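You operate a simulated robot arm through the tools that you are given. There is no shell and no other tool. Be economical: measure what you need, move in short steps, check, and stop when the job is done.

Carry out the task below with a simulated robot arm. There is one attempt and no reset: what you move stays moved.

JOB
Move the pressed shell on to the funnel's seat, then press the next tin's dough even.
Fine: the red-tab tin moves on, the green-tab tin seats in the press; fingers clear of the press seat, brown paddle lever up at the end, funnel shut.

It is judged by the outcome, as a careful person would: the job done as asked, and still so three seconds after it is handed in. It fails if anything else is knocked over, pushed out of place, dropped, spilled or broken.

ROBOT AND FRAMES
A 6-joint arm with a two-finger parallel gripper, fixed in place. Base frame: the origin is at the foot of the arm, x ahead of it, y to its left, z up. Units: cm, degrees, N and s.
With the tool pointing down near the work surface it reaches from about 10 to 32 cm from the base axis. Its first joint turns from -66.0 to 66.0 degrees. Payload 2.45 kg.
Tool frame: the origin (TCP) lies between the finger pads and is the grasp point; the fingertips stand 2.4 cm ahead of it; z points along the fingers, y is the line along which they close. The gripper opens to 6.8 cm. The fingers are 1.7 cm wide and 1 cm thick; the gripper's body (4 by 7 cm) begins 4.1 cm behind the TCP.
Orientation is that of the tool frame in the base frame, as a unit quaternion [x, y, z, w]. With the fingers straight down and closing along the base's y, the tool's x points along the base's -x, its y along +y and its z along -z.

CONTROLS
- The arm moves only by the tool nudge_tool. Its argument "rows" is a list of rows, each an object (a shift or turn left out is 0, a gripper value left out holds the last) with "offset": the shift along the base's x, y, z in cm, a list of three; "delta_rot": the turn, a rotation vector about the base's x, y, z in degrees, a list of three; "claw": the gripper command, from -1 (fully open) to 1 (shut), values between in proportion. In form: [{"offset": [dx, dy, dz], "delta_rot": [rx, ry, rz], "claw": claw}, ...]. A call has 1 to 12 rows; each row shifts and turns the commanded pose from where the row before left it. Rows are played at 5 a second. More than 5 cm and 8.6 degrees between two rows, or a gripper value outside its range, and nothing of the call is played. Where a pose cannot be reached the arm comes as near as it can. A force on the tool above 90 N (or 10 N above the force at the start of the call, whichever is more), or a blocked arm, ends the call early, and 0.2 s more pass. Each finger travels about 10.8 cm/s and halts on what it meets, pressing with about 24 N; the grip force reading is that of the motor and also rises with nothing between the fingers. The clock runs only during rows and for 0.2 s after the last one: add rows that do not move to give the fingers time. It gives the time, the measured TCP pose, the force on the tool (base axes), the opening and the grip force at its end, in the units of the frame above (readings bear some noise).
- Cameras (640 x 400 px; columns grow to the right, rows downward): "scene" is fixed at [18.29, 41.87, 148.01]; the picture's right is [-0.68, -0.73, 0.00], its down [-0.34, 0.31, -0.89] and it looks along [0.65, -0.60, -0.46] (base axes); focal length 374 px, centre (320, 200). "wrist" rides on the gripper at [8.4, 1.1, -7.5] in the tool frame; the picture's right is [-0.13, 0.99, 0.00], its down [-0.60, -0.08, -0.79] and it looks along [-0.79, -0.10, 0.61] (tool axes); focal length 251 px, centre (320, 200).
- snapshot(camera): a new picture of that camera. No time passes.
- point_at(camera, pixels): there is no depth. For up to 12 entries [column, row, z] of the newest picture of that camera ("zoom" is the newest enlarged one), the place [x, y] in the base frame at which the ray of that pixel passes the height z, good to about 0.2 cm, but the place of the scene camera against the robot may be out by one fixed shift of up to 1.2 cm in any direction. No time passes.
- zoom(camera, box): a new picture of the part [left, top, right, bottom] of that camera's present view, enlarged. No time passes.
- finish_job(): hands the job in; it is judged then, once.

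Work in short steps. Measure before you move; look again where a grasp or a placing could have gone wrong, and mend it. You have 80 turns and 38 pictures in all, those below and enlarged ones among them. Open the gripper and draw the arm clear of the work before you hand the job in, unless the task says otherwise; then end with one line.

The tools are called after ">>>" by a JSON object that holds its "api" and its "payload". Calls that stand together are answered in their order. nudge_tool: Moves the arm, as the interface text tells. Its arguments: {"type":"object","properties":{"rows":{"type":"array","items":{"type":"object","properties":{"offset":{"type":"array","items":{"type":"number"}},"delta_rot":{"type":"array","items":{"type":"number"}},"claw":{"type":"number"}}}}},"required":["rows"]} The other tools are called the same way: snapshot (camera) takes a picture; point_at (camera, pixels) gives the place at which the rays of pixels pass given heights; zoom (camera, box) takes an enlarged picture of a part of a camera's view; finish_job () hands the job in.

At the start:

```text
t: 0.0
eef_pos: [47.21, 16.91, 126.3]
ee_rot: [0.0, 1.0, 0.0, 0.0]
wrist_force: [0.2, -1.0, -0.1]
grip_width: 6.8
grasp_force: 0.0
```

scene: 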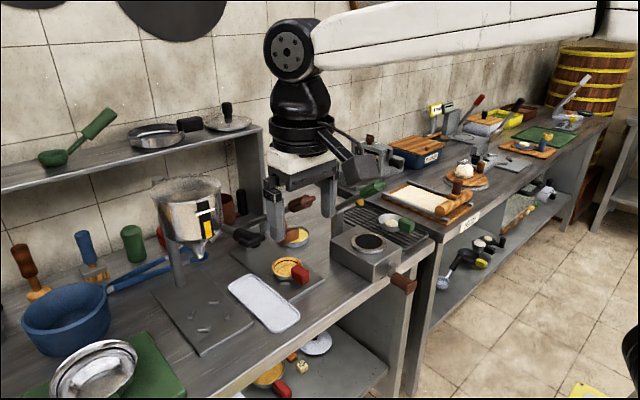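
wrist: 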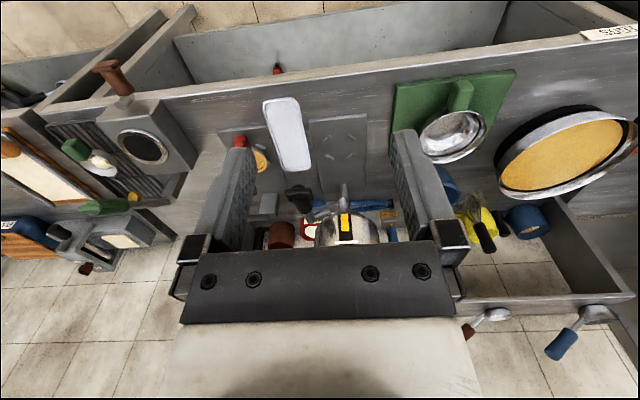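

The overview shows tins near (287,270) and (300,237), with the funnel at (190,215). I'll enlarge the work area to find the press, tabs and lever.

>>> {"api": "zoom", "payload": {"camera": "scene", "box": [140, 160, 340, 285]}}

>>> {"api": "zoom", "payload": {"camera": "scene", "box": [220, 170, 440, 308]}}

>>> {"api": "zoom", "payload": {"camera": "wrist", "box": [210, 80, 420, 260]}}

```text
3.20 times, centred on (240, 222) of scene
```

zoom: 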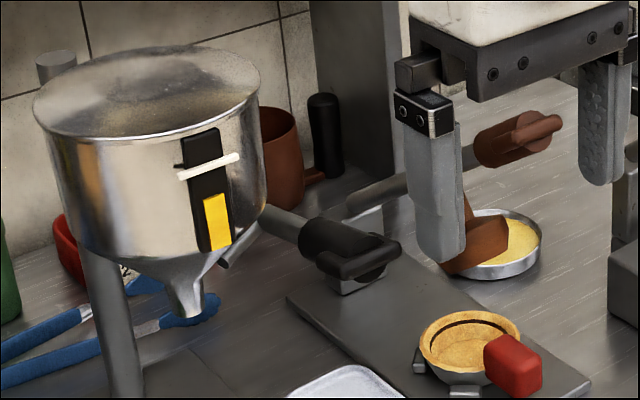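

```text
2.90 times, centred on (330, 239) of scene
```

zoom: 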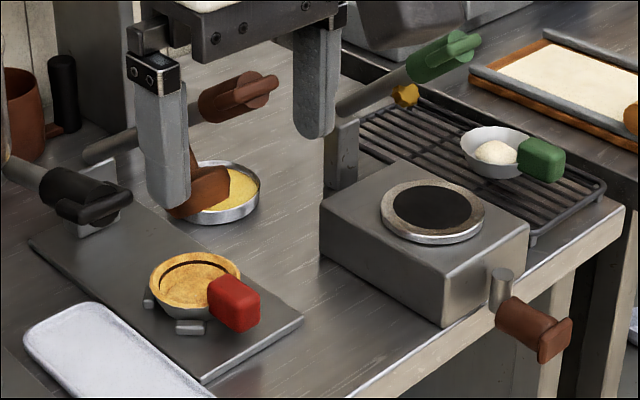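

```text
2.22 times, centred on (315, 170) of wrist
```

zoom: 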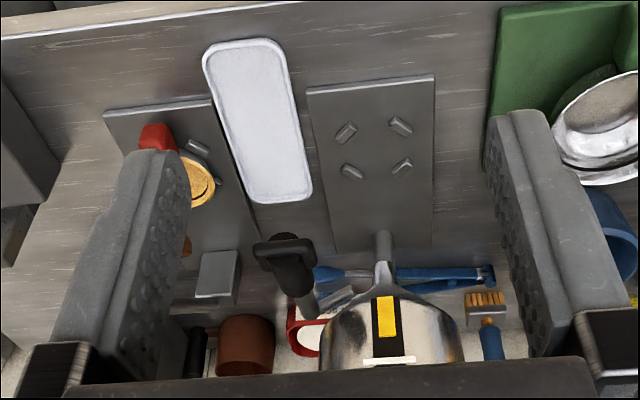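

The red tin is at scene (287,270) and wrist (255,155), but the rough heights from the two cameras disagree with each other. I'll shift sideways at this safe height and use the parallax to measure, which also uncovers the press in the scene view.

>>> {"api": "nudge_tool", "payload": {"rows": [{"offset": [0, -4, 0]}, {"offset": [0, -4, 0]}, {"offset": [0, -4, 0]}, {"offset": [0, -4, 0]}, {"offset": [0, 0, 0]}]}}

>>> {"api": "snapshot", "payload": {"camera": "wrist"}}

>>> {"api": "zoom", "payload": {"camera": "scene", "box": [140, 170, 460, 370]}}

```text
t: 1.2
eef_pos: [47.49, 0.7, 126.29]
ee_rot: [0.0, 1.0, 0.0, 0.0]
wrist_force: [-0.5, 0.5, 0.2]
grip_width: 6.8
grasp_force: 0.0
```

```text
32 pictures are left
```

wrist: 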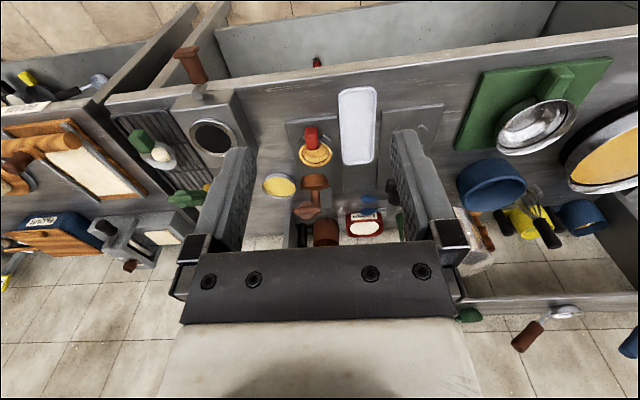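

```text
2.00 times, centred on (300, 270) of scene
```

zoom: 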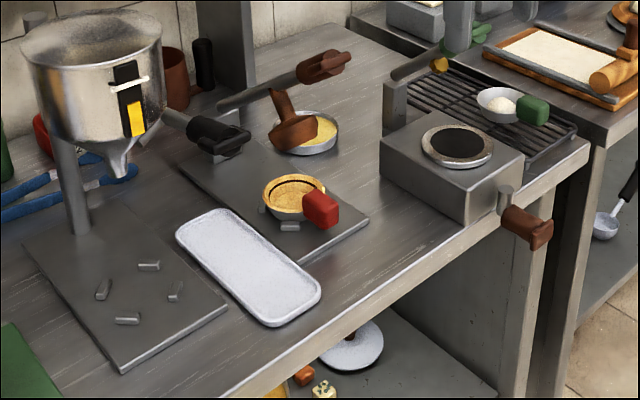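

Parallax puts the red tin at about (74, -4.6, 89), so the bench is near z≈86. Next I'll zoom in on the press mechanism around scene (290,225).

>>> {"api": "zoom", "payload": {"camera": "scene", "box": [220, 185, 332, 305]}}

>>> {"api": "zoom", "payload": {"camera": "wrist", "box": [240, 80, 400, 250]}}

```text
3.33 times, centred on (276, 245) of scene
```

zoom: 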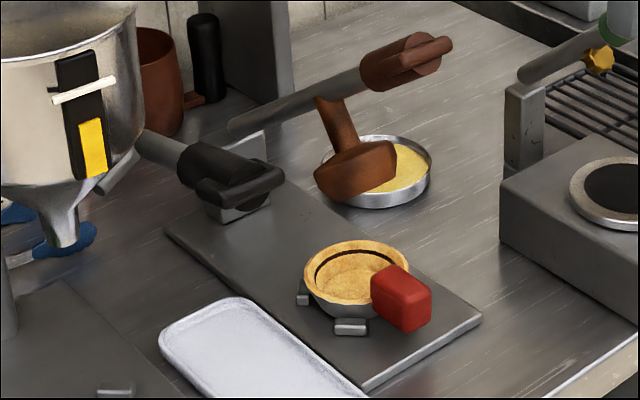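

```text
2.35 times, centred on (320, 165) of wrist
```

zoom: 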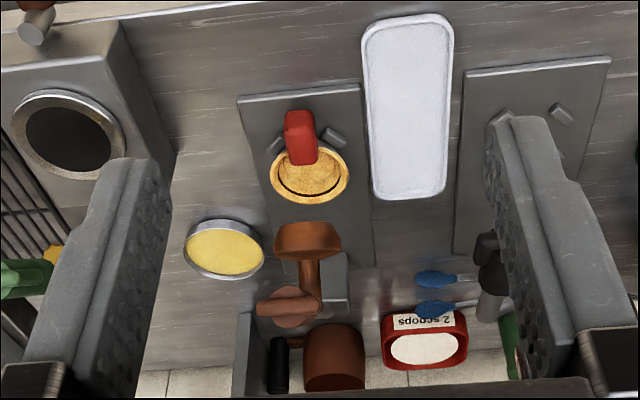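

Two-view triangulation puts the brown lever's grip at about (76.5, -5.7, 107), its hinge near (92, -3, 91), and the red tin's centre near (79, -4, 89). I'll move closer, staying short of the lever grip, for better measurements.

>>> {"api": "nudge_tool", "payload": {"rows": [{"offset": [4, -1, -3]}, {"offset": [4, -1, -3]}, {"offset": [4, -1, -3]}, {"offset": [3, -1, -3]}, {"offset": [0, -1, 0]}, {"offset": [0, 0, 0]}]}}

>>> {"api": "snapshot", "payload": {"camera": "wrist"}}

>>> {"api": "snapshot", "payload": {"camera": "scene"}}

```text
refused: row 1 steps farther than a row can; nothing moved
```

```text
28 pictures are left
```

wrist: 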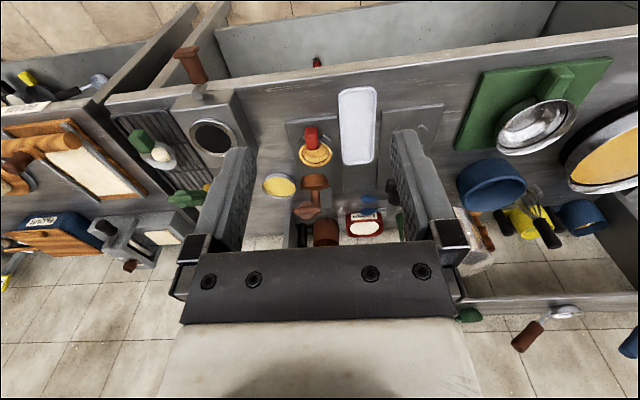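

```text
27 pictures are left
```

scene: 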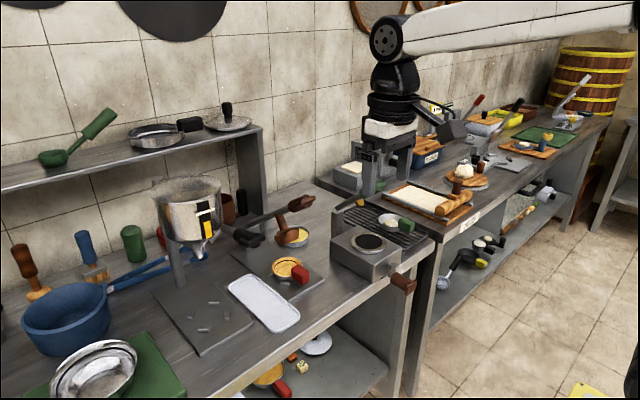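

The first row was 5.1 cm, so the call was refused. I'll repeat the move with smaller steps.

>>> {"api": "nudge_tool", "payload": {"rows": [{"offset": [3.5, -1, -2.8]}, {"offset": [3.5, -1, -2.8]}, {"offset": [3.5, -1, -2.8]}, {"offset": [3.5, -1, -2.8]}, {"offset": [2, -1, -2.8]}, {"offset": [0, 0, 0]}]}}

```text
t: 2.6
eef_pos: [63.52, -4.12, 112.44]
ee_rot: [0.0, 1.0, 0.0, 0.0]
wrist_force: [0.5, 0.3, 0.0]
grip_width: 6.8
grasp_force: 0.1
```

The arm reached (63.5, -4.1, 112.4) freely. I'll take a wrist picture from here to measure the press.

>>> {"api": "snapshot", "payload": {"camera": "wrist"}}

```text
26 pictures are left
```

wrist: 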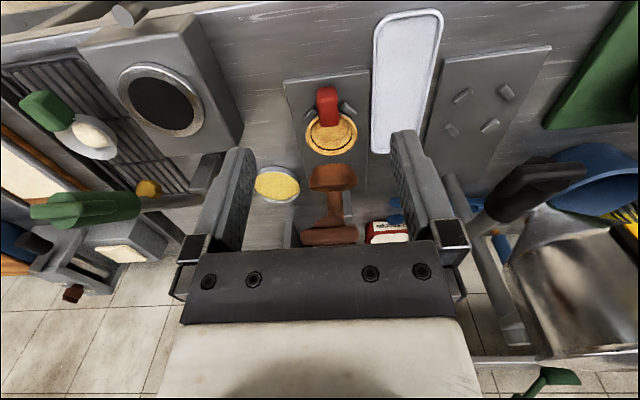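

The wrist view shows the red tab at (327,107), the press lugs beside it, and the funnel seat centre at (478,111), about (79,17). The funnel spout and black lever overhang that seat, so I'll work with the tool tilted about 40° with the wrist toward the base. I'll tilt and come down in front of the tin.

>>> {"api": "nudge_tool", "payload": {"rows": [{"offset": [-0.5, 0, -2.5], "delta_rot": [0, -8, 0]}, {"offset": [0, 0, -3], "delta_rot": [0, -8, 0]}, {"offset": [0, 0, -3], "delta_rot": [0, -8, 0]}, {"offset": [0, 0, -3], "delta_rot": [0, -8, 0]}, {"offset": [0, 0, -3], "delta_rot": [0, -8, 0]}, {"offset": [0, 0, 0]}, {"offset": [0, 0, 0]}]}}

>>> {"api": "snapshot", "payload": {"camera": "wrist"}}

```text
t: 4.2
eef_pos: [62.83, -3.16, 99.86]
ee_rot: [-0.007, 0.957, 0.024, 0.289]
wrist_force: [0.7, -0.5, 0.2]
grip_width: 6.84
grasp_force: 0.1
out of reach, approached as far as the arm can: row 5
```

```text
25 pictures are left
```

wrist: 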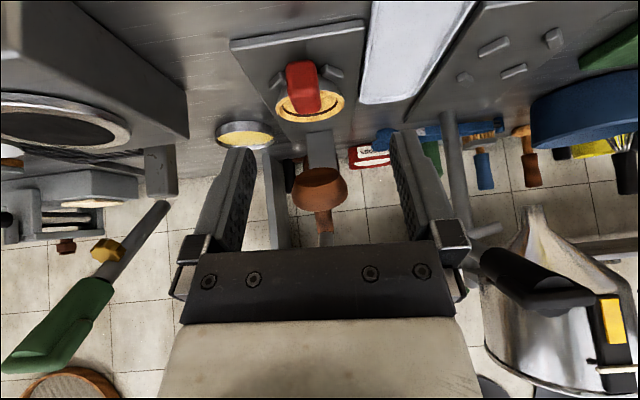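

From the last two wrist views the red tab is about 3 cm wide and centred near (74.7, -4.8, 89), with low lugs on both sides at x≈75.5. The last row hit a reach limit at 33.6° of tilt, so I'll see how the arm moves forward and down from here.

>>> {"api": "nudge_tool", "payload": {"rows": [{"offset": [2.5, 0, 0]}, {"offset": [0, 0, 0]}]}}

```text
t: 4.8
eef_pos: [65.29, -3.08, 99.78]
ee_rot: [-0.008, 0.957, 0.024, 0.29]
wrist_force: [0.2, 0.6, 0.8]
grip_width: 6.78
grasp_force: 0.1
```

The command followed from the pose it had reached. I'll square the orientation, centre on y≈-4.8, and come down a little.

>>> {"api": "nudge_tool", "payload": {"rows": [{"offset": [0.5, -1.7, -1], "delta_rot": [-2.4, 0, -1.7]}, {"offset": [0.5, 0, -1.5]}, {"offset": [0, 0, -1.5]}, {"offset": [0, 0, 0]}]}}

>>> {"api": "snapshot", "payload": {"camera": "wrist"}}

```text
t: 5.8
eef_pos: [66.16, -5.01, 95.85]
ee_rot: [0.001, 0.957, -0.002, 0.29]
wrist_force: [0.3, 0.2, -0.4]
grip_width: 6.8
grasp_force: 0.1
```

```text
24 pictures are left
```

wrist: 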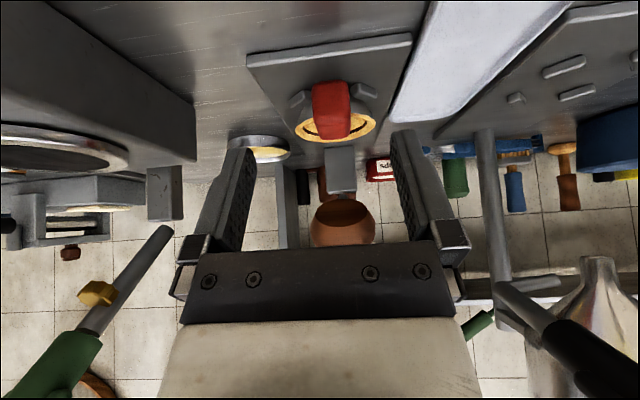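

The tab sits at (332,110) between the lugs at (299,97) and (364,91). I'll query their positions at a few plausible heights.

>>> {"api": "point_at", "payload": {"camera": "wrist", "pixels": [[331, 84, 88], [331, 108, 89], [331, 108, 90.5], [331, 136, 90], [296, 120, 90], [377, 120, 90], [337, 142, 90], [299, 97, 88], [364, 91, 88], [247, 60, 87], [411, 36, 87]]}}

```text
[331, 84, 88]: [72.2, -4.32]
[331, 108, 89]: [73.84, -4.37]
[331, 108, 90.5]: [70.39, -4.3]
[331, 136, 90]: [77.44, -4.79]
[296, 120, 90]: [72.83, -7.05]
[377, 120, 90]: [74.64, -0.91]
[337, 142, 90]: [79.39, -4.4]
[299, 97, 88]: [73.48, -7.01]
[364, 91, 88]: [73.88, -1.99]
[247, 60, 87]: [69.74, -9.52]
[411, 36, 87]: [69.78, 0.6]
```

Triangulating gives the plate top at z≈85.6, and the tab from x 73.3 to 76.5 and z 87.5 to 90.4, centred at y≈-4.45. I'll advance the open fingers around the tab to about (73.6, -4.45, 90).

>>> {"api": "nudge_tool", "payload": {"rows": [{"offset": [2.5, 0.5, -1.5], "claw": -1}, {"offset": [2.5, 0, -1.5]}, {"offset": [1.5, 0, -1.5]}, {"offset": [0.9, 0, -1.4]}, {"offset": [0, 0, 0]}]}}

>>> {"api": "snapshot", "payload": {"camera": "wrist"}}

```text
t: 7.0
eef_pos: [73.62, -4.42, 90.03]
ee_rot: [0.0, 0.957, 0.0, 0.289]
wrist_force: [-0.2, 0.6, -0.4]
grip_width: 6.81
grasp_force: 0.0
```

```text
23 pictures are left
```

wrist: 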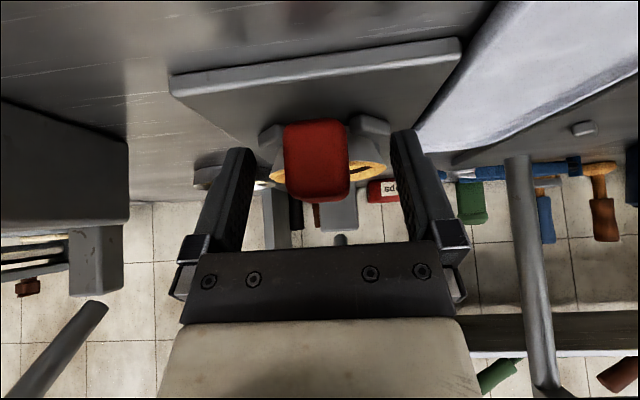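

The tab at (317,160) is centred between the fingers and the lugs sit just beyond the fingertips. I'll go 0.6 cm deeper and close.

>>> {"api": "nudge_tool", "payload": {"rows": [{"offset": [0.6, 0, -0.3]}, {"claw": 0.2}, {"claw": 0.6}, {"claw": 1}, {"offset": [0, 0, 0]}]}}

>>> {"api": "snapshot", "payload": {"camera": "wrist"}}

```text
t: 8.2
eef_pos: [74.36, -4.48, 89.61]
ee_rot: [0.001, 0.957, 0.0, 0.29]
wrist_force: [-0.7, -2.6, 0.1]
grip_width: 2.81
grasp_force: 23.9
```

```text
22 pictures are left
```

wrist: 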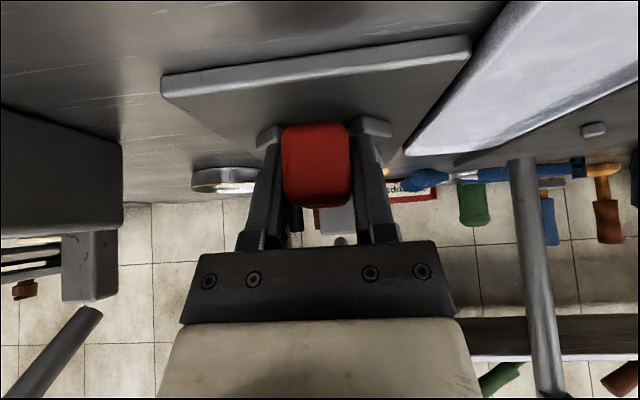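

The tab is held at a 2.8 cm opening. I'll lift 2.5 cm, drawing back slightly from under the stamp, and check.

>>> {"api": "nudge_tool", "payload": {"rows": [{"offset": [0, 0, 0.7]}, {"offset": [0, 0, 0.9]}, {"offset": [0, 0, 0.9]}, {"offset": [-1.5, 0, 0.3]}, {"offset": [-1.5, 0, 0.3]}, {"offset": [0, 0, 0]}]}}

>>> {"api": "zoom", "payload": {"camera": "scene", "box": [140, 170, 380, 370]}}

```text
t: 9.6
eef_pos: [71.1, -4.53, 92.75]
ee_rot: [0.0, 0.957, 0.0, 0.29]
wrist_force: [-0.3, 0.0, -1.9]
grip_width: 2.79
grasp_force: 24.3
```

```text
2.00 times, centred on (260, 270) of scene
```

zoom: 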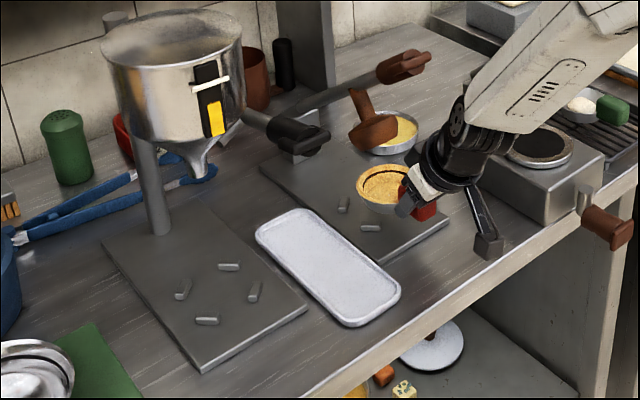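

The tin lifted level and clear of the lugs. The funnel seat lugs triangulate to a centre at about (80.2, 17.75), so the TCP should end near (74.8, 17.7). I'll carry it sideways low, well in front of the black lever.

>>> {"api": "nudge_tool", "payload": {"rows": [{"offset": [-0.5, 1.5, 0.2]}, {"offset": [0, 2.2, 0]}, {"offset": [0, 2.2, 0]}, {"offset": [0, 2.2, 0]}, {"offset": [0, 2.2, 0]}, {"offset": [0, 2.2, 0]}, {"offset": [0, 2.2, 0]}, {"offset": [0, 2.2, 0]}, {"offset": [0, 2.2, 0]}, {"offset": [0, 2, 0]}, {"offset": [0, 1, 0]}, {"offset": [0, 0, 0]}]}}

>>> {"api": "snapshot", "payload": {"camera": "wrist"}}

>>> {"api": "snapshot", "payload": {"camera": "scene"}}

```text
t: 12.2
eef_pos: [70.63, 17.57, 92.78]
ee_rot: [0.001, 0.957, 0.0, 0.29]
wrist_force: [0.3, -0.2, -1.3]
grip_width: 2.8
grasp_force: 24.0
```

```text
20 pictures are left
```

wrist: 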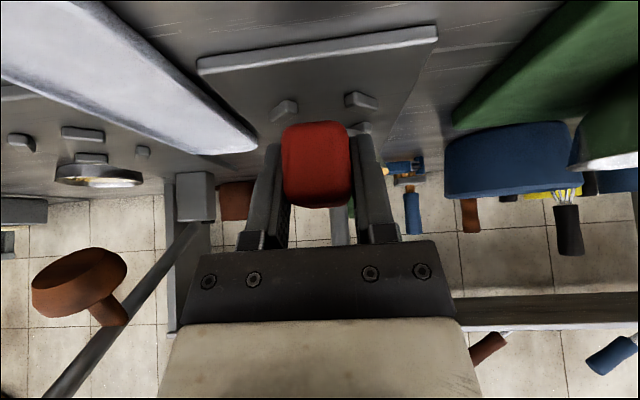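

```text
19 pictures are left
```

scene: 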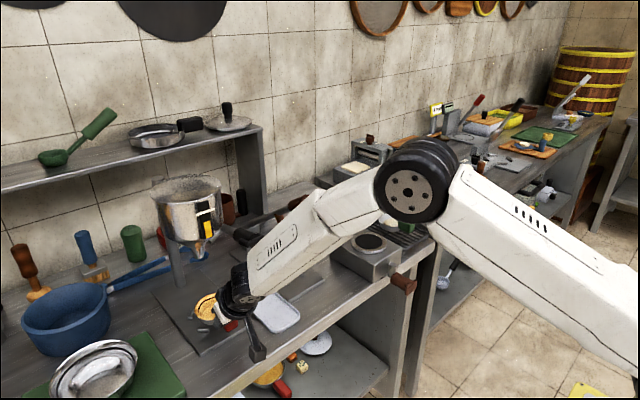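

The funnel-seat front lugs at (284,110) and (361,101) compute to a centre of (76.55, 17.58), against (76.5, -4.5) for the press lugs at the grasp. So the final TCP should be about (74.45, 17.6, 89.6). I'll move over it and come down to about 1 cm above.

>>> {"api": "nudge_tool", "payload": {"rows": [{"offset": [1.3, 0, 0]}, {"offset": [1.3, 0, 0]}, {"offset": [1.2, 0, 0]}, {"offset": [0, 0, -0.8]}, {"offset": [0, 0, -0.8]}, {"offset": [0, 0, 0]}]}}

>>> {"api": "snapshot", "payload": {"camera": "wrist"}}

```text
t: 13.6
eef_pos: [74.43, 17.65, 91.35]
ee_rot: [0.0, 0.957, 0.0, 0.29]
wrist_force: [0.1, -0.4, -1.0]
grip_width: 2.78
grasp_force: 24.1
```

```text
18 pictures are left
```

wrist: 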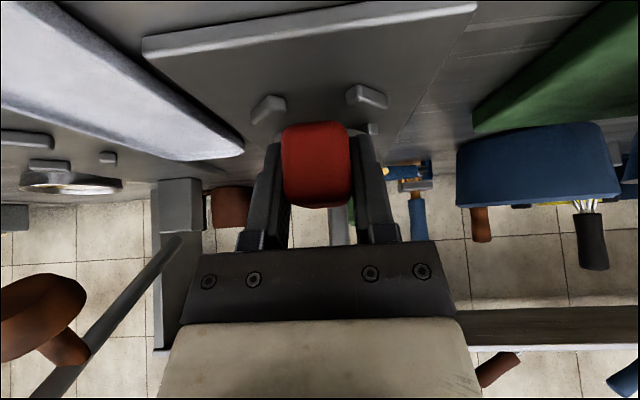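

The lugs now compute to a centre of (76.7, 17.63), within 0.15 cm of what's needed. I'll nudge forward 0.1 cm and lower gently to the grasp height.

>>> {"api": "nudge_tool", "payload": {"rows": [{"offset": [0.12, 0, -0.6]}, {"offset": [0, 0, -0.5]}, {"offset": [0, 0, -0.4]}, {"offset": [0, 0, -0.2]}, {"offset": [0, 0, 0]}]}}

>>> {"api": "snapshot", "payload": {"camera": "wrist"}}

```text
t: 14.8
eef_pos: [74.63, 17.61, 89.57]
ee_rot: [0.001, 0.957, 0.0, 0.29]
wrist_force: [-10.8, -12.0, 8.4]
grip_width: 2.77
grasp_force: 24.0
```

```text
17 pictures are left
```

wrist: 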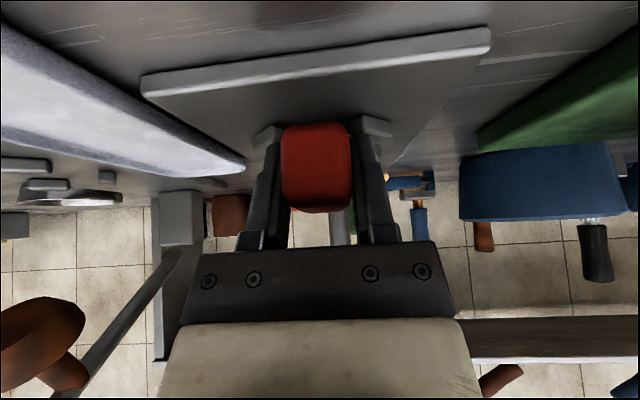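

The force reading (-10.8, -12, +8.4) says the lugs are pushing the tin toward -x and -y. I'll rise a little, shift that way, and lower again.

>>> {"api": "nudge_tool", "payload": {"rows": [{"offset": [0, 0, 0.4]}, {"offset": [-0.15, -0.2, 0]}, {"offset": [0, 0, 0]}]}}

>>> {"api": "nudge_tool", "payload": {"rows": [{"offset": [0, 0, -0.3]}, {"offset": [0, 0, -0.1]}, {"offset": [0, 0, 0]}]}}

```text
t: 15.6
eef_pos: [74.46, 17.5, 89.96]
ee_rot: [0.0, 0.957, -0.001, 0.289]
wrist_force: [-0.3, 0.5, -2.1]
grip_width: 2.8
grasp_force: 23.6
```

```text
t: 16.4
eef_pos: [74.49, 17.6, 89.45]
ee_rot: [0.001, 0.957, 0.0, 0.29]
wrist_force: [0.0, -0.2, -2.1]
grip_width: 2.77
grasp_force: 24.2
```

There's no contact now at z 89.45. I'll lower in small steps until the tin rests.

>>> {"api": "nudge_tool", "payload": {"rows": [{"offset": [0, 0, -0.15]}, {"offset": [0, 0, -0.1]}, {"offset": [0, 0, 0]}]}}

>>> {"api": "zoom", "payload": {"camera": "scene", "box": [140, 240, 300, 360]}}

```text
t: 17.2
eef_pos: [74.42, 17.54, 89.25]
ee_rot: [0.0, 0.957, 0.0, 0.289]
wrist_force: [-2.8, 1.2, 0.6]
grip_width: 2.77
grasp_force: 23.6
```

```text
3.33 times, centred on (220, 300) of scene
```

zoom: 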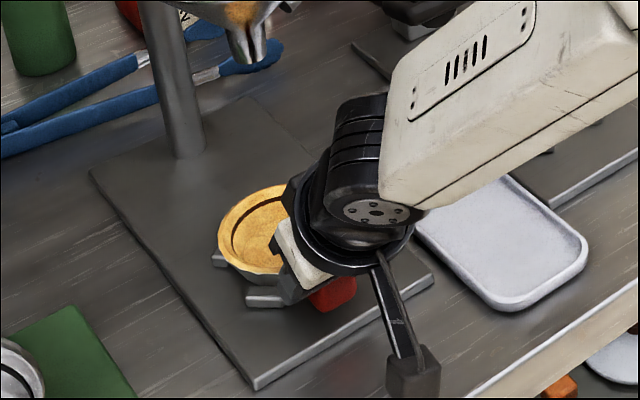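

The tin sits inside the lugs and its weight is off the fingers (Fz +0.6). I'll open slowly and draw straight back.

>>> {"api": "nudge_tool", "payload": {"rows": [{"claw": 0}, {"offset": [0, 0, 0], "claw": -0.2}, {"offset": [-1.5, 0, 0.4]}, {"offset": [-2.5, 0, 1]}, {"offset": [-2.5, 0, 1.5]}, {"offset": [0, 0, 0]}]}}

>>> {"api": "snapshot", "payload": {"camera": "wrist"}}

```text
t: 18.6
eef_pos: [67.8, 17.42, 92.13]
ee_rot: [0.0, 0.957, 0.0, 0.29]
wrist_force: [0.4, -0.2, -1.1]
grip_width: 4.1
grasp_force: 0.1
```

```text
15 pictures are left
```

wrist: 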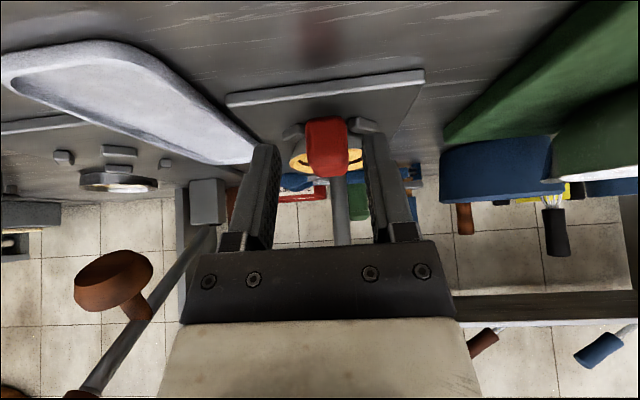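

The red tin is seated squarely with its tab outward and the black lever untouched. Earlier views put the green tin at about (75.1, -40.5) with its tab near (70.1, -42.9, 89), pointing 25° off -x. I'll back out in front of the bench and travel right, clear of the levers.

>>> {"api": "nudge_tool", "payload": {"rows": [{"offset": [-3.5, 0, 2.5], "claw": -1}, {"offset": [-3.5, 0, 2.5]}, {"offset": [-3, -2, 2]}, {"offset": [-1.5, -4.5, 0]}, {"offset": [0, -4.8, 0]}, {"offset": [0, -4.8, 0]}, {"offset": [0, -4.8, 0]}, {"offset": [0, -4.8, 0]}, {"offset": [0, -4.8, 0]}, {"offset": [0, -4.8, 0]}, {"offset": [0, -4.8, 0]}, {"offset": [0, -4.8, 0]}]}}

>>> {"api": "nudge_tool", "payload": {"rows": [{"offset": [0, -4.5, 0]}, {"offset": [0, -4.5, 0]}, {"offset": [0, -4.5, 0]}, {"offset": [0, -3, 0]}, {"offset": [0, 0, 0]}]}}

```text
t: 21.2
eef_pos: [57.46, 1.23, 97.33]
ee_rot: [0.002, 0.958, -0.006, 0.288]
wrist_force: [0.6, 0.2, -0.8]
grip_width: 6.79
grasp_force: 0.2
out of reach, approached as far as the arm can: row 7, 8, 9, 10, 11, 12
```

```text
t: 22.4
eef_pos: [56.87, 2.26, 96.47]
ee_rot: [0.001, 0.957, -0.003, 0.289]
wrist_force: [0.4, 0.4, 0.8]
grip_width: 6.8
grasp_force: 0.0
out of reach, approached as far as the arm can: row 1, 2, 3, 4
```

The pose limit is close-in reach with the tool tilted. For the transit I'll take the tilt off while rising, then go right.

>>> {"api": "nudge_tool", "payload": {"rows": [{"offset": [0, 0, 3], "delta_rot": [0, 8, 0]}, {"offset": [0, 0, 3], "delta_rot": [0, 8, 0]}, {"offset": [0, 0, 3], "delta_rot": [0, 8, 0]}, {"offset": [0, 0, 3], "delta_rot": [0, 8, 0]}, {"offset": [-2, -4, 2]}, {"offset": [0, -4.8, 0]}, {"offset": [0, -4.8, 0]}, {"offset": [0, -4.8, 0]}, {"offset": [0, -4.8, 0]}, {"offset": [0, -4.8, 0]}, {"offset": [0, 0, 0]}]}}

```text
t: 24.8
eef_pos: [50.9, -22.62, 101.88]
ee_rot: [0.028, 0.994, 0.093, 0.047]
wrist_force: [-0.3, 0.3, 0.1]
grip_width: 6.79
grasp_force: 0.0
out of reach, approached as far as the arm can: row 1, 2, 3, 4, 5, 6, 7, 8, 9, 10
```

The arm drifted to (50.9, -22.6, 101.9), almost vertical and clear of everything. I'll raise it before continuing.

>>> {"api": "nudge_tool", "payload": {"rows": [{"offset": [0, -1, 4]}, {"offset": [0, -1, 4]}, {"offset": [0, -1, 4]}, {"offset": [0, 0, 0]}]}}

```text
t: 25.8
eef_pos: [50.16, -24.22, 111.84]
ee_rot: [0.03, 0.992, 0.108, 0.062]
wrist_force: [0.4, 1.0, 0.7]
grip_width: 6.81
grasp_force: 0.0
out of reach, approached as far as the arm can: row 1, 2, 3
```

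It's still clamped, probably by the elbow fold limit at this radius. I'll move outward and up, back into the region that worked before.

>>> {"api": "nudge_tool", "payload": {"rows": [{"offset": [2.5, 0, 4]}, {"offset": [2, 0, 4]}, {"offset": [0, 0, 4]}, {"offset": [0, 0, 0], "delta_rot": [-6, 3.5, 3.5]}, {"offset": [0, 0, 0], "delta_rot": [-6, 3.5, 0]}, {"offset": [0, 0, 0]}]}}

```text
t: 27.2
eef_pos: [54.66, -23.68, 122.97]
ee_rot: [0.031, 0.99, 0.118, 0.069]
wrist_force: [0.7, 0.6, 0.0]
grip_width: 6.83
grasp_force: 0.0
out of reach, approached as far as the arm can: row 1, 2, 4, 5
```

The re-level was refused here, so a wrist joint is at its limit. I'll try yawing the tool toward the arm's radial direction to free it.

>>> {"api": "nudge_tool", "payload": {"rows": [{"offset": [0, 0, 0], "delta_rot": [0, 0, -8]}, {"offset": [0, 0, 0], "delta_rot": [0, 0, -8]}, {"offset": [0, 0, 0]}]}}

>>> {"api": "nudge_tool", "payload": {"rows": [{"offset": [0, 0, 0], "delta_rot": [-4, 2, 0]}, {"offset": [0, 0, 0], "delta_rot": [-4, 2, 0]}, {"offset": [0, 0, 0]}]}}

```text
t: 28.0
eef_pos: [54.49, -23.73, 123.07]
ee_rot: [0.168, 0.976, 0.109, 0.086]
wrist_force: [-0.9, -0.4, -0.3]
grip_width: 6.83
grasp_force: 0.0
```

```text
t: 28.8
eef_pos: [54.5, -23.65, 123.06]
ee_rot: [0.167, 0.976, 0.109, 0.086]
wrist_force: [-0.1, -0.5, -0.2]
grip_width: 6.79
grasp_force: 0.1
out of reach, approached as far as the arm can: row 1, 2
```

The wrist has likely flipped branch near a singularity, with the forearm and tool axis lined up. A scene picture will show the arm's configuration.

>>> {"api": "snapshot", "payload": {"camera": "scene"}}

```text
14 pictures are left
```

scene: 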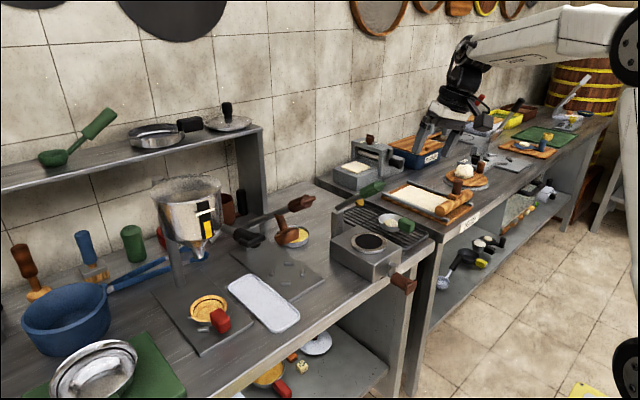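

The arm is clear of everything and the red tin still sits in the funnel seat. I'll probe which turn is blocked by trying them one per row.

>>> {"api": "nudge_tool", "payload": {"rows": [{"delta_rot": [-5, 0, 0]}, {"delta_rot": [0, 5, 0]}, {"delta_rot": [0, -5, 0]}, {"delta_rot": [5, 0, 0]}, {"delta_rot": [0, 0, -5]}, {"offset": [4, 0, 0]}, {"delta_rot": [-4, 0, 0]}, {"delta_rot": [0, 4, 0]}, {"offset": [0, 0, 0]}]}}

```text
t: 30.8
eef_pos: [58.1, -23.69, 122.28]
ee_rot: [0.21, 0.966, 0.122, 0.084]
wrist_force: [-0.4, -0.1, 0.1]
grip_width: 6.81
grasp_force: 0.0
out of reach, approached as far as the arm can: row 1, 2
```

Farther out the same turns are accepted. I'll keep extending and level the tool as I go.

>>> {"api": "nudge_tool", "payload": {"rows": [{"offset": [2, -4, 0]}, {"offset": [0, -4.5, 0]}, {"delta_rot": [-4, 4, 0]}, {"delta_rot": [-4, 4, 0]}, {"delta_rot": [-3, 4, 0]}, {"offset": [0, 0, 0]}]}}

```text
t: 32.2
eef_pos: [59.81, -32.11, 122.11]
ee_rot: [0.21, 0.968, 0.119, 0.075]
wrist_force: [0.5, -0.1, -0.8]
grip_width: 6.8
grasp_force: 0.0
out of reach, approached as far as the arm can: row 3, 4, 5
```

The diagnosis fits a wrist flip: the forearm roll is stuck about 15° short of the flipped pose, which matches the constant lean. To undo it I'll go back in close and low where the flip happened, swing the tool outward past the forearm's line with the lean kept, then remove the lean and come back.

>>> {"api": "nudge_tool", "payload": {"rows": [{"offset": [-1.6, 0.9, -3.8]}, {"offset": [-1.6, 0.9, -3.8]}, {"offset": [-1.6, 0.9, -3.8]}, {"offset": [-1.6, 0.9, -3.8]}, {"offset": [-1.6, 0.9, -3.8]}, {"delta_rot": [-3.7, -7, 0]}, {"delta_rot": [-3.7, -7, 0]}, {"delta_rot": [-3.7, -7, 0]}, {"delta_rot": [-3.7, -7, 0]}, {"delta_rot": [-3.7, -7, 0]}, {"delta_rot": [-3.7, -7, 0]}, {"offset": [0, 0, 0]}]}}

```text
t: 34.8
eef_pos: [52.05, -27.67, 103.13]
ee_rot: [0.136, 0.881, 0.001, 0.452]
wrist_force: [0.8, 0.4, -1.2]
grip_width: 6.8
grasp_force: 0.0
```

All rows were reached, and the tool is now at about 52° of tilt with 15° of lean. Next I'll tilt one more step, take the lean out by yawing onto the arm's plane, and then reduce the tilt.

>>> {"api": "nudge_tool", "payload": {"rows": [{"delta_rot": [-3.7, -7, 0]}, {"delta_rot": [0, 0, -6.5]}, {"delta_rot": [0, 0, -6.5]}, {"delta_rot": [0, 0, -6.5]}, {"delta_rot": [3.7, 7, 0]}, {"delta_rot": [3.7, 7, 0]}, {"delta_rot": [3.7, 7, 0]}, {"delta_rot": [3.7, 7, 0]}, {"delta_rot": [3.7, 7, 0]}, {"offset": [0, 0, 0]}]}}

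```text
t: 37.0
eef_pos: [51.53, -28.99, 103.2]
ee_rot: [0.302, 0.922, -0.087, 0.224]
wrist_force: [0.1, -0.4, -1.2]
grip_width: 6.79
grasp_force: 0.2
out of reach, approached as far as the arm can: row 8, 9
```

The tilt is down to 27° with a -5° lean, so this may be crossing the singular line now. I'll extend outward and keep reducing the tilt in smaller turns.

>>> {"api": "nudge_tool", "payload": {"rows": [{"offset": [2.6, -1.4, 2]}, {"offset": [2.6, -1.4, 2]}, {"delta_rot": [2, 3.5, 0]}, {"delta_rot": [2, 3.5, 0]}, {"delta_rot": [2, 3.5, 0]}, {"delta_rot": [2, 3.5, 0]}, {"delta_rot": [2, 3.5, 0]}, {"delta_rot": [2, 3.5, 0]}, {"offset": [0, 0, 0]}]}}

```text
t: 39.0
eef_pos: [56.71, -31.64, 107.3]
ee_rot: [0.305, 0.951, -0.046, 0.02]
wrist_force: [0.0, 0.3, 0.3]
grip_width: 6.77
grasp_force: 0.1
```

The flip is undone and the tool is almost vertical at (56.7, -31.6, 107.3). I'll level it, move toward the green tin, and yaw to its tab's line (+25°) while staying high.

>>> {"api": "nudge_tool", "payload": {"rows": [{"offset": [1, -3, 1.5], "delta_rot": [5.7, 0.6, 0]}, {"offset": [1, -4, 1], "delta_rot": [0, 0, 7.6]}, {"offset": [1, -4, 0], "delta_rot": [0, 0, 7.6]}, {"offset": [1, -3.5, 0], "delta_rot": [0, 0, 7.6]}, {"delta_rot": [0, 0, 7.6]}, {"delta_rot": [0, 0, 7.6]}, {"delta_rot": [0, 0, 7.6]}, {"delta_rot": [0, 0, 7.6]}, {"delta_rot": [0, 0, 7.6]}, {"offset": [0, 0, 0]}]}}

```text
t: 41.2
eef_pos: [58.96, -44.37, 109.38]
ee_rot: [-0.221, 0.975, 0.001, 0.001]
wrist_force: [0.0, 0.2, -0.3]
grip_width: 6.78
grasp_force: 0.1
out of reach, approached as far as the arm can: row 4
```

Vertical with a yaw of 25.5°. I'll add the tilt along that heading and look.

>>> {"api": "nudge_tool", "payload": {"rows": [{"offset": [1.5, -0.5, -1], "delta_rot": [3.45, -7.2, 0]}, {"offset": [1.5, -0.5, -2], "delta_rot": [3.45, -7.2, 0]}, {"offset": [0, 0, -2], "delta_rot": [3.45, -7.2, 0]}, {"offset": [0, 0, -2], "delta_rot": [3.45, -7.2, 0]}, {"delta_rot": [0.7, -1.5, 0]}, {"offset": [0, 0, 0]}]}}

>>> {"api": "snapshot", "payload": {"camera": "wrist"}}

```text
t: 42.6
eef_pos: [61.34, -44.97, 102.15]
ee_rot: [-0.21, 0.933, 0.065, 0.283]
wrist_force: [0.5, 0.8, 1.0]
grip_width: 6.79
grasp_force: 0.1
out of reach, approached as far as the arm can: row 1, 2
```

```text
13 pictures are left
```

wrist: 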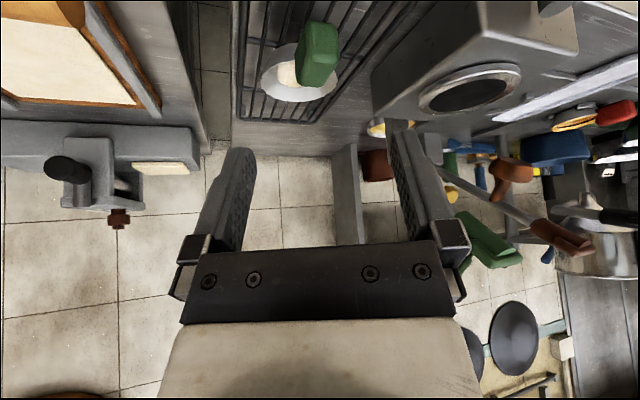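

The tab is at (318,53) and the tin centre at about (298,77), so my heading isn't quite along the tab. I'll ask for their positions.

>>> {"api": "point_at", "payload": {"camera": "wrist", "pixels": [[318, 53, 89], [318, 53, 88], [262, 75, 89], [338, 80, 89], [300, 102, 89], [288, 75, 88.5], [305, 83, 87], [240, 118, 87], [318, 122, 87], [262, 75, 90], [338, 80, 90], [300, 102, 90]]}}

```text
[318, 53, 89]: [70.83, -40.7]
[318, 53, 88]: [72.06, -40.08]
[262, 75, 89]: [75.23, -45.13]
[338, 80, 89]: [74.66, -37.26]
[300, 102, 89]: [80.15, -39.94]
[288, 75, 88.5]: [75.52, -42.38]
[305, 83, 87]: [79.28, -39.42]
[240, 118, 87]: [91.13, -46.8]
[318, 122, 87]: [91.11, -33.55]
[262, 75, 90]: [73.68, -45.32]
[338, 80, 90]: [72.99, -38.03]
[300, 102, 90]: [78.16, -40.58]
```

The new estimate suggests the tab points more nearly straight along -x than I first thought. I'll zoom in to read its orientation.

>>> {"api": "zoom", "payload": {"camera": "wrist", "box": [230, 0, 390, 125]}}

```text
3.20 times, centred on (310, 62) of wrist
```

zoom: 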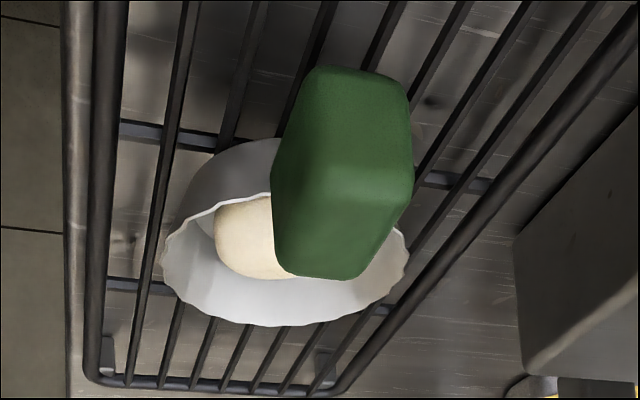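

I'll measure the tab's top-face edges: front (272,185) to (413,185) and back (283,270) to (365,278).

>>> {"api": "point_at", "payload": {"camera": "zoom", "pixels": [[274, 180, 90.3], [412, 180, 90.3], [283, 268, 90.3], [366, 274, 90.3], [162, 245, 89], [408, 250, 89], [280, 326, 89], [90, 375, 87], [335, 395, 87], [162, 245, 89.5], [408, 250, 89.5], [280, 326, 89.5]]}}

```text
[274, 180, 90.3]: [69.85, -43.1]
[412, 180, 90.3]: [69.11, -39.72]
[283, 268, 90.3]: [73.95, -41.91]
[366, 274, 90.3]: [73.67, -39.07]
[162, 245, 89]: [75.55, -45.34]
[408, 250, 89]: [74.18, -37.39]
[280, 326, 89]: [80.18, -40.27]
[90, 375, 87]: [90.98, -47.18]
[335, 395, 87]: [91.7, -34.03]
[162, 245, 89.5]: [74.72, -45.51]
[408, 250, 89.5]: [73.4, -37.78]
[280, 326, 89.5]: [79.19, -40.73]
```

The tab edges suggest a heading of about 12°, while the tab-to-tin line suggests about 0°. I'll yaw to about 8°, come closer and re-measure.

>>> {"api": "nudge_tool", "payload": {"rows": [{"offset": [0.5, 0.8, -1], "delta_rot": [0, 0, -6]}, {"offset": [0.5, 0.8, -1], "delta_rot": [0, 0, -6]}, {"offset": [1, 0.8, -1.5], "delta_rot": [0, 0, -5.6]}, {"offset": [0, 0, 0]}]}}

>>> {"api": "zoom", "payload": {"camera": "wrist", "box": [200, 20, 440, 170]}}

```text
t: 43.6
eef_pos: [63.3, -42.55, 98.74]
ee_rot: [-0.065, 0.955, 0.021, 0.289]
wrist_force: [0.1, -0.3, 0.0]
grip_width: 6.79
grasp_force: 0.1
```

```text
2.67 times, centred on (320, 95) of wrist
```

zoom: 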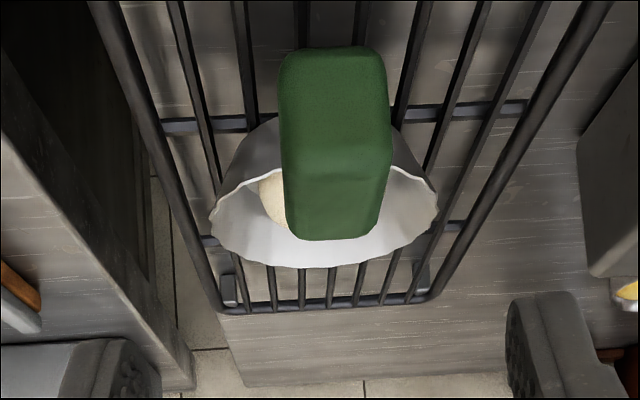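

Vanishing lines give the tab heading as about 2°, almost straight along x. Sizing from the tab's 2.8 cm width puts its front-top edge near (68.4, -41.4, 91). I'll square up and approach to just short of it.

>>> {"api": "nudge_tool", "payload": {"rows": [{"offset": [1, 0.5, -1.5], "delta_rot": [0, 0, -6]}, {"offset": [1.2, 0.6, -2]}, {"offset": [1, 0, -1.7]}, {"offset": [0, 0, 0]}]}}

>>> {"api": "snapshot", "payload": {"camera": "wrist"}}

```text
t: 44.6
eef_pos: [66.56, -41.4, 93.43]
ee_rot: [-0.015, 0.957, 0.007, 0.29]
wrist_force: [-0.5, 0.3, 0.3]
grip_width: 6.78
grasp_force: 0.0
```

```text
10 pictures are left
```

wrist: 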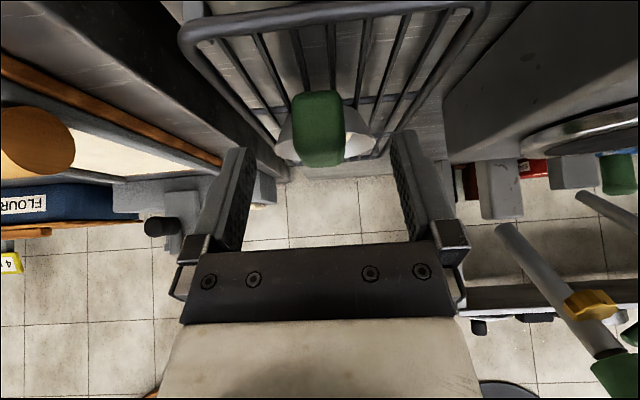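

The tab spans cols 293–345 and rows 92–166, which puts its centre near z 90.3 and about 2.8 cm ahead. I'll move to (69.4, -41.25, 90.9) and close gently.

>>> {"api": "nudge_tool", "payload": {"rows": [{"offset": [1, 0.1, -1.2]}, {"offset": [1, 0.05, -0.8]}, {"offset": [0.8, 0, -0.5]}, {"claw": 0}, {"claw": 0.4}, {"claw": 1}, {"offset": [0, 0, 0]}]}}

>>> {"api": "snapshot", "payload": {"camera": "wrist"}}

```text
t: 46.2
eef_pos: [69.33, -41.26, 90.97]
ee_rot: [-0.015, 0.957, 0.006, 0.289]
wrist_force: [0.7, -0.1, 0.6]
grip_width: 2.79
grasp_force: 24.0
```

```text
9 pictures are left
```

wrist: 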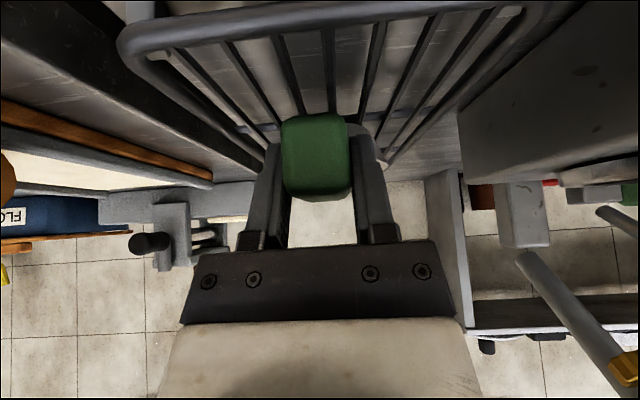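

The green tab is held at 2.79 cm. I'll lift straight up first, then back off to carrying height.

>>> {"api": "nudge_tool", "payload": {"rows": [{"offset": [0, 0, 0.8]}, {"offset": [0, 0, 1.2]}, {"offset": [0, 0, 1.8]}, {"offset": [-1, 0, 1.8]}, {"offset": [-2, 0, 1.5]}, {"offset": [-2, 0, 0.5]}, {"offset": [-0.8, 0, 0], "delta_rot": [0, 0, -1.8]}, {"offset": [0, 0, 0]}]}}

>>> {"api": "zoom", "payload": {"camera": "scene", "box": [260, 140, 500, 300]}}

```text
t: 48.0
eef_pos: [63.57, -41.4, 98.56]
ee_rot: [0.0, 0.957, 0.002, 0.29]
wrist_force: [1.1, -0.3, -2.1]
grip_width: 2.77
grasp_force: 23.7
```

```text
2.50 times, centred on (380, 220) of scene
```

zoom: 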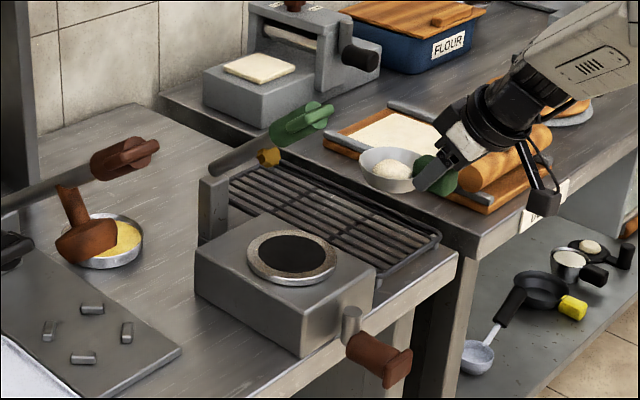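

The tin is held level with the dough inside. I'll carry it left over the burner box, below the green lever's grip.

>>> {"api": "nudge_tool", "payload": {"rows": [{"offset": [0, 1.5, 0]}, {"offset": [0, 2.3, 0]}, {"offset": [0, 2.3, 0]}, {"offset": [0, 2.3, 0]}, {"offset": [0, 2.3, 0]}, {"offset": [0, 2.3, 0]}, {"offset": [0, 2.3, 0]}, {"offset": [0, 2, 0]}, {"offset": [0, 0, 0]}]}}

```text
t: 50.0
eef_pos: [63.52, -23.9, 98.62]
ee_rot: [0.0, 0.957, 0.002, 0.29]
wrist_force: [-0.3, -0.4, -1.3]
grip_width: 2.79
grasp_force: 23.9
```

No contact so far at y -23.9. I'll continue left, easing outward after the box to keep away from the close-in reach limit.

>>> {"api": "nudge_tool", "payload": {"rows": [{"offset": [0, 2.3, 0]}, {"offset": [0, 2.3, 0]}, {"offset": [0, 2.3, 0]}, {"offset": [0.5, 2.3, -0.3]}, {"offset": [0.8, 2.3, -0.7]}, {"offset": [1, 2.3, -0.7]}, {"offset": [1, 2.3, -0.8]}, {"offset": [1, 2, -0.8]}, {"offset": [1, 1.3, -0.8]}, {"offset": [0, 0, 0]}]}}

```text
t: 52.2
eef_pos: [68.84, -4.38, 94.43]
ee_rot: [0.0, 0.957, 0.002, 0.29]
wrist_force: [0.6, -0.8, -0.9]
grip_width: 2.78
grasp_force: 24.1
```

Now at (68.8, -4.4, 94.4). I'll lower to about 2 cm above seating, slide forward over the seat and check the lugs.

>>> {"api": "nudge_tool", "payload": {"rows": [{"offset": [1, 0, -1]}, {"offset": [1.5, 0, -0.9]}, {"offset": [1.5, -0.05, -0.2]}, {"offset": [1.5, 0, 0]}, {"offset": [0, 0, -0.6]}, {"offset": [0, 0, 0]}]}}

>>> {"api": "snapshot", "payload": {"camera": "wrist"}}

```text
t: 53.6
eef_pos: [74.27, -4.69, 91.69]
ee_rot: [0.0, 0.957, 0.002, 0.289]
wrist_force: [-0.2, -0.8, -2.0]
grip_width: 2.76
grasp_force: 24.3
```

```text
7 pictures are left
```

wrist: 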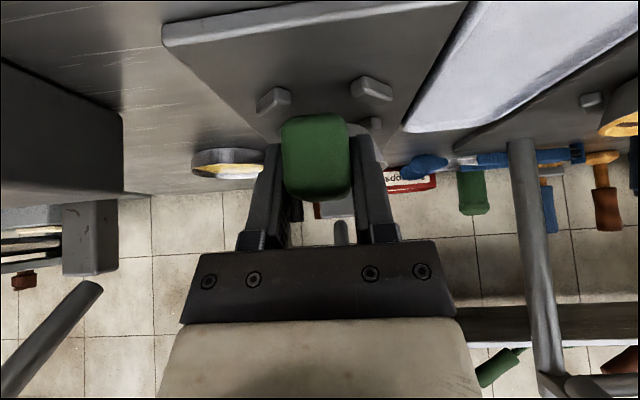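

The lug centre computes to (76.4, -4.41), so the TCP target is about (74.2, -4.45). I'll nudge 0.15 cm in y and lower, watching the force.

>>> {"api": "nudge_tool", "payload": {"rows": [{"offset": [0, 0.15, -0.5]}, {"offset": [0, 0, -0.5]}, {"offset": [0, 0, -0.3]}, {"offset": [0, 0, 0]}]}}

```text
t: 54.6
eef_pos: [74.33, -4.42, 90.54]
ee_rot: [0.0, 0.957, 0.002, 0.289]
wrist_force: [-0.6, 0.1, -1.2]
grip_width: 2.8
grasp_force: 23.9
```

It's free so far at z 90.5, with seating expected near 90.0. I'll lower in smaller steps.

>>> {"api": "nudge_tool", "payload": {"rows": [{"offset": [0, 0, -0.2]}, {"offset": [0, 0, -0.15]}, {"offset": [0, 0, -0.1]}, {"offset": [0, 0, 0]}]}}

```text
t: 55.6
eef_pos: [74.33, -4.4, 90.2]
ee_rot: [0.0, 0.957, 0.002, 0.291]
wrist_force: [-10.5, -5.3, 11.4]
grip_width: 2.77
grasp_force: 23.9
```

Same signature as before: it's against the lugs, pushed toward -x and -y. I'll rise, shift that way and lower again.

>>> {"api": "nudge_tool", "payload": {"rows": [{"offset": [0, 0, 0.4]}, {"offset": [-0.2, -0.1, 0]}, {"offset": [0, 0, -0.3]}, {"offset": [0, 0, -0.1]}, {"offset": [0, 0, 0]}]}}

```text
t: 56.8
eef_pos: [74.16, -4.52, 89.98]
ee_rot: [0.001, 0.957, 0.001, 0.289]
wrist_force: [0.4, 0.4, -0.8]
grip_width: 2.76
grasp_force: 24.3
```

Free at 89.98. I'll lower a touch more to rest it.

>>> {"api": "nudge_tool", "payload": {"rows": [{"offset": [0, 0, -0.15]}, {"offset": [0, 0, -0.1]}, {"offset": [0, 0, 0]}]}}

```text
t: 57.6
eef_pos: [74.21, -4.49, 90.0]
ee_rot: [0.0, 0.957, 0.001, 0.29]
wrist_force: [-6.7, 1.1, 5.7]
grip_width: 2.79
grasp_force: 24.1
```

It's in contact at the expected seating height (90.0). I'll relieve 0.1 cm in x, then open and draw back.

>>> {"api": "nudge_tool", "payload": {"rows": [{"offset": [-0.1, 0, 0]}, {"claw": 0.1}, {"claw": -0.2}, {"offset": [-1.5, 0, 0.4]}, {"offset": [-2.5, 0, 1]}, {"offset": [-2, 0, 1.5]}, {"offset": [0, 0, 0]}]}}

>>> {"api": "zoom", "payload": {"camera": "scene", "box": [210, 180, 340, 310]}}

```text
t: 59.2
eef_pos: [68.1, -4.51, 92.93]
ee_rot: [0.001, 0.957, 0.001, 0.29]
wrist_force: [1.1, 0.1, 0.9]
grip_width: 4.11
grasp_force: 0.1
```

```text
3.08 times, centred on (275, 245) of scene
```

zoom: 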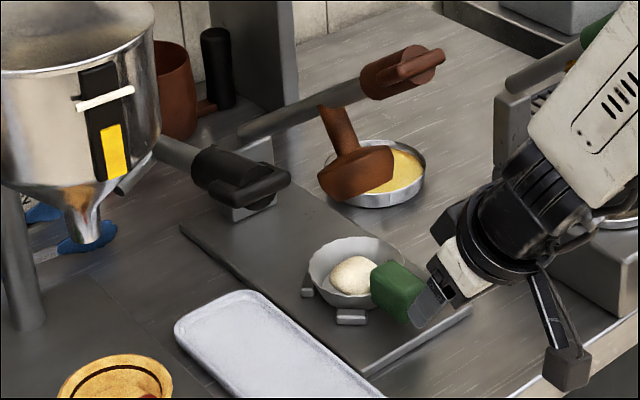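

The green tin sits level in the press seat with its dough, and the red one is undisturbed on the funnel seat. Next is the lever: its handle is a T-bar along y near (76.5, -5.5, 107), so I'll rise in front of it and view it straight on.

>>> {"api": "nudge_tool", "payload": {"rows": [{"offset": [-1, 0, 3], "claw": -1}, {"offset": [0, 0, 3.5]}, {"offset": [0, 0, 3.5]}, {"offset": [0, -0.5, 1.5]}, {"offset": [0, 0, 0]}]}}

>>> {"api": "snapshot", "payload": {"camera": "wrist"}}

```text
t: 60.4
eef_pos: [67.0, -5.13, 104.38]
ee_rot: [0.001, 0.957, 0.001, 0.29]
wrist_force: [0.3, -0.1, -1.2]
grip_width: 6.79
grasp_force: 0.0
```

```text
5 pictures are left
```

wrist: 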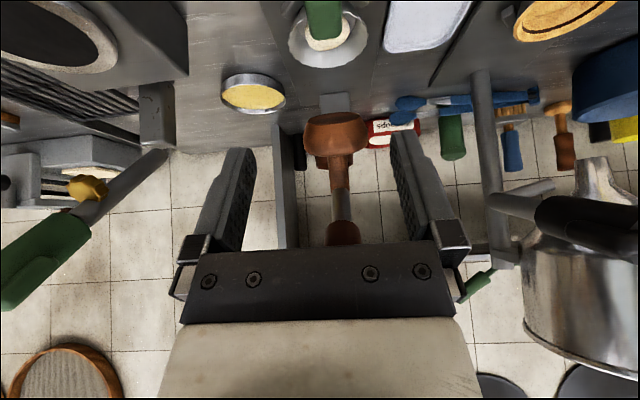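

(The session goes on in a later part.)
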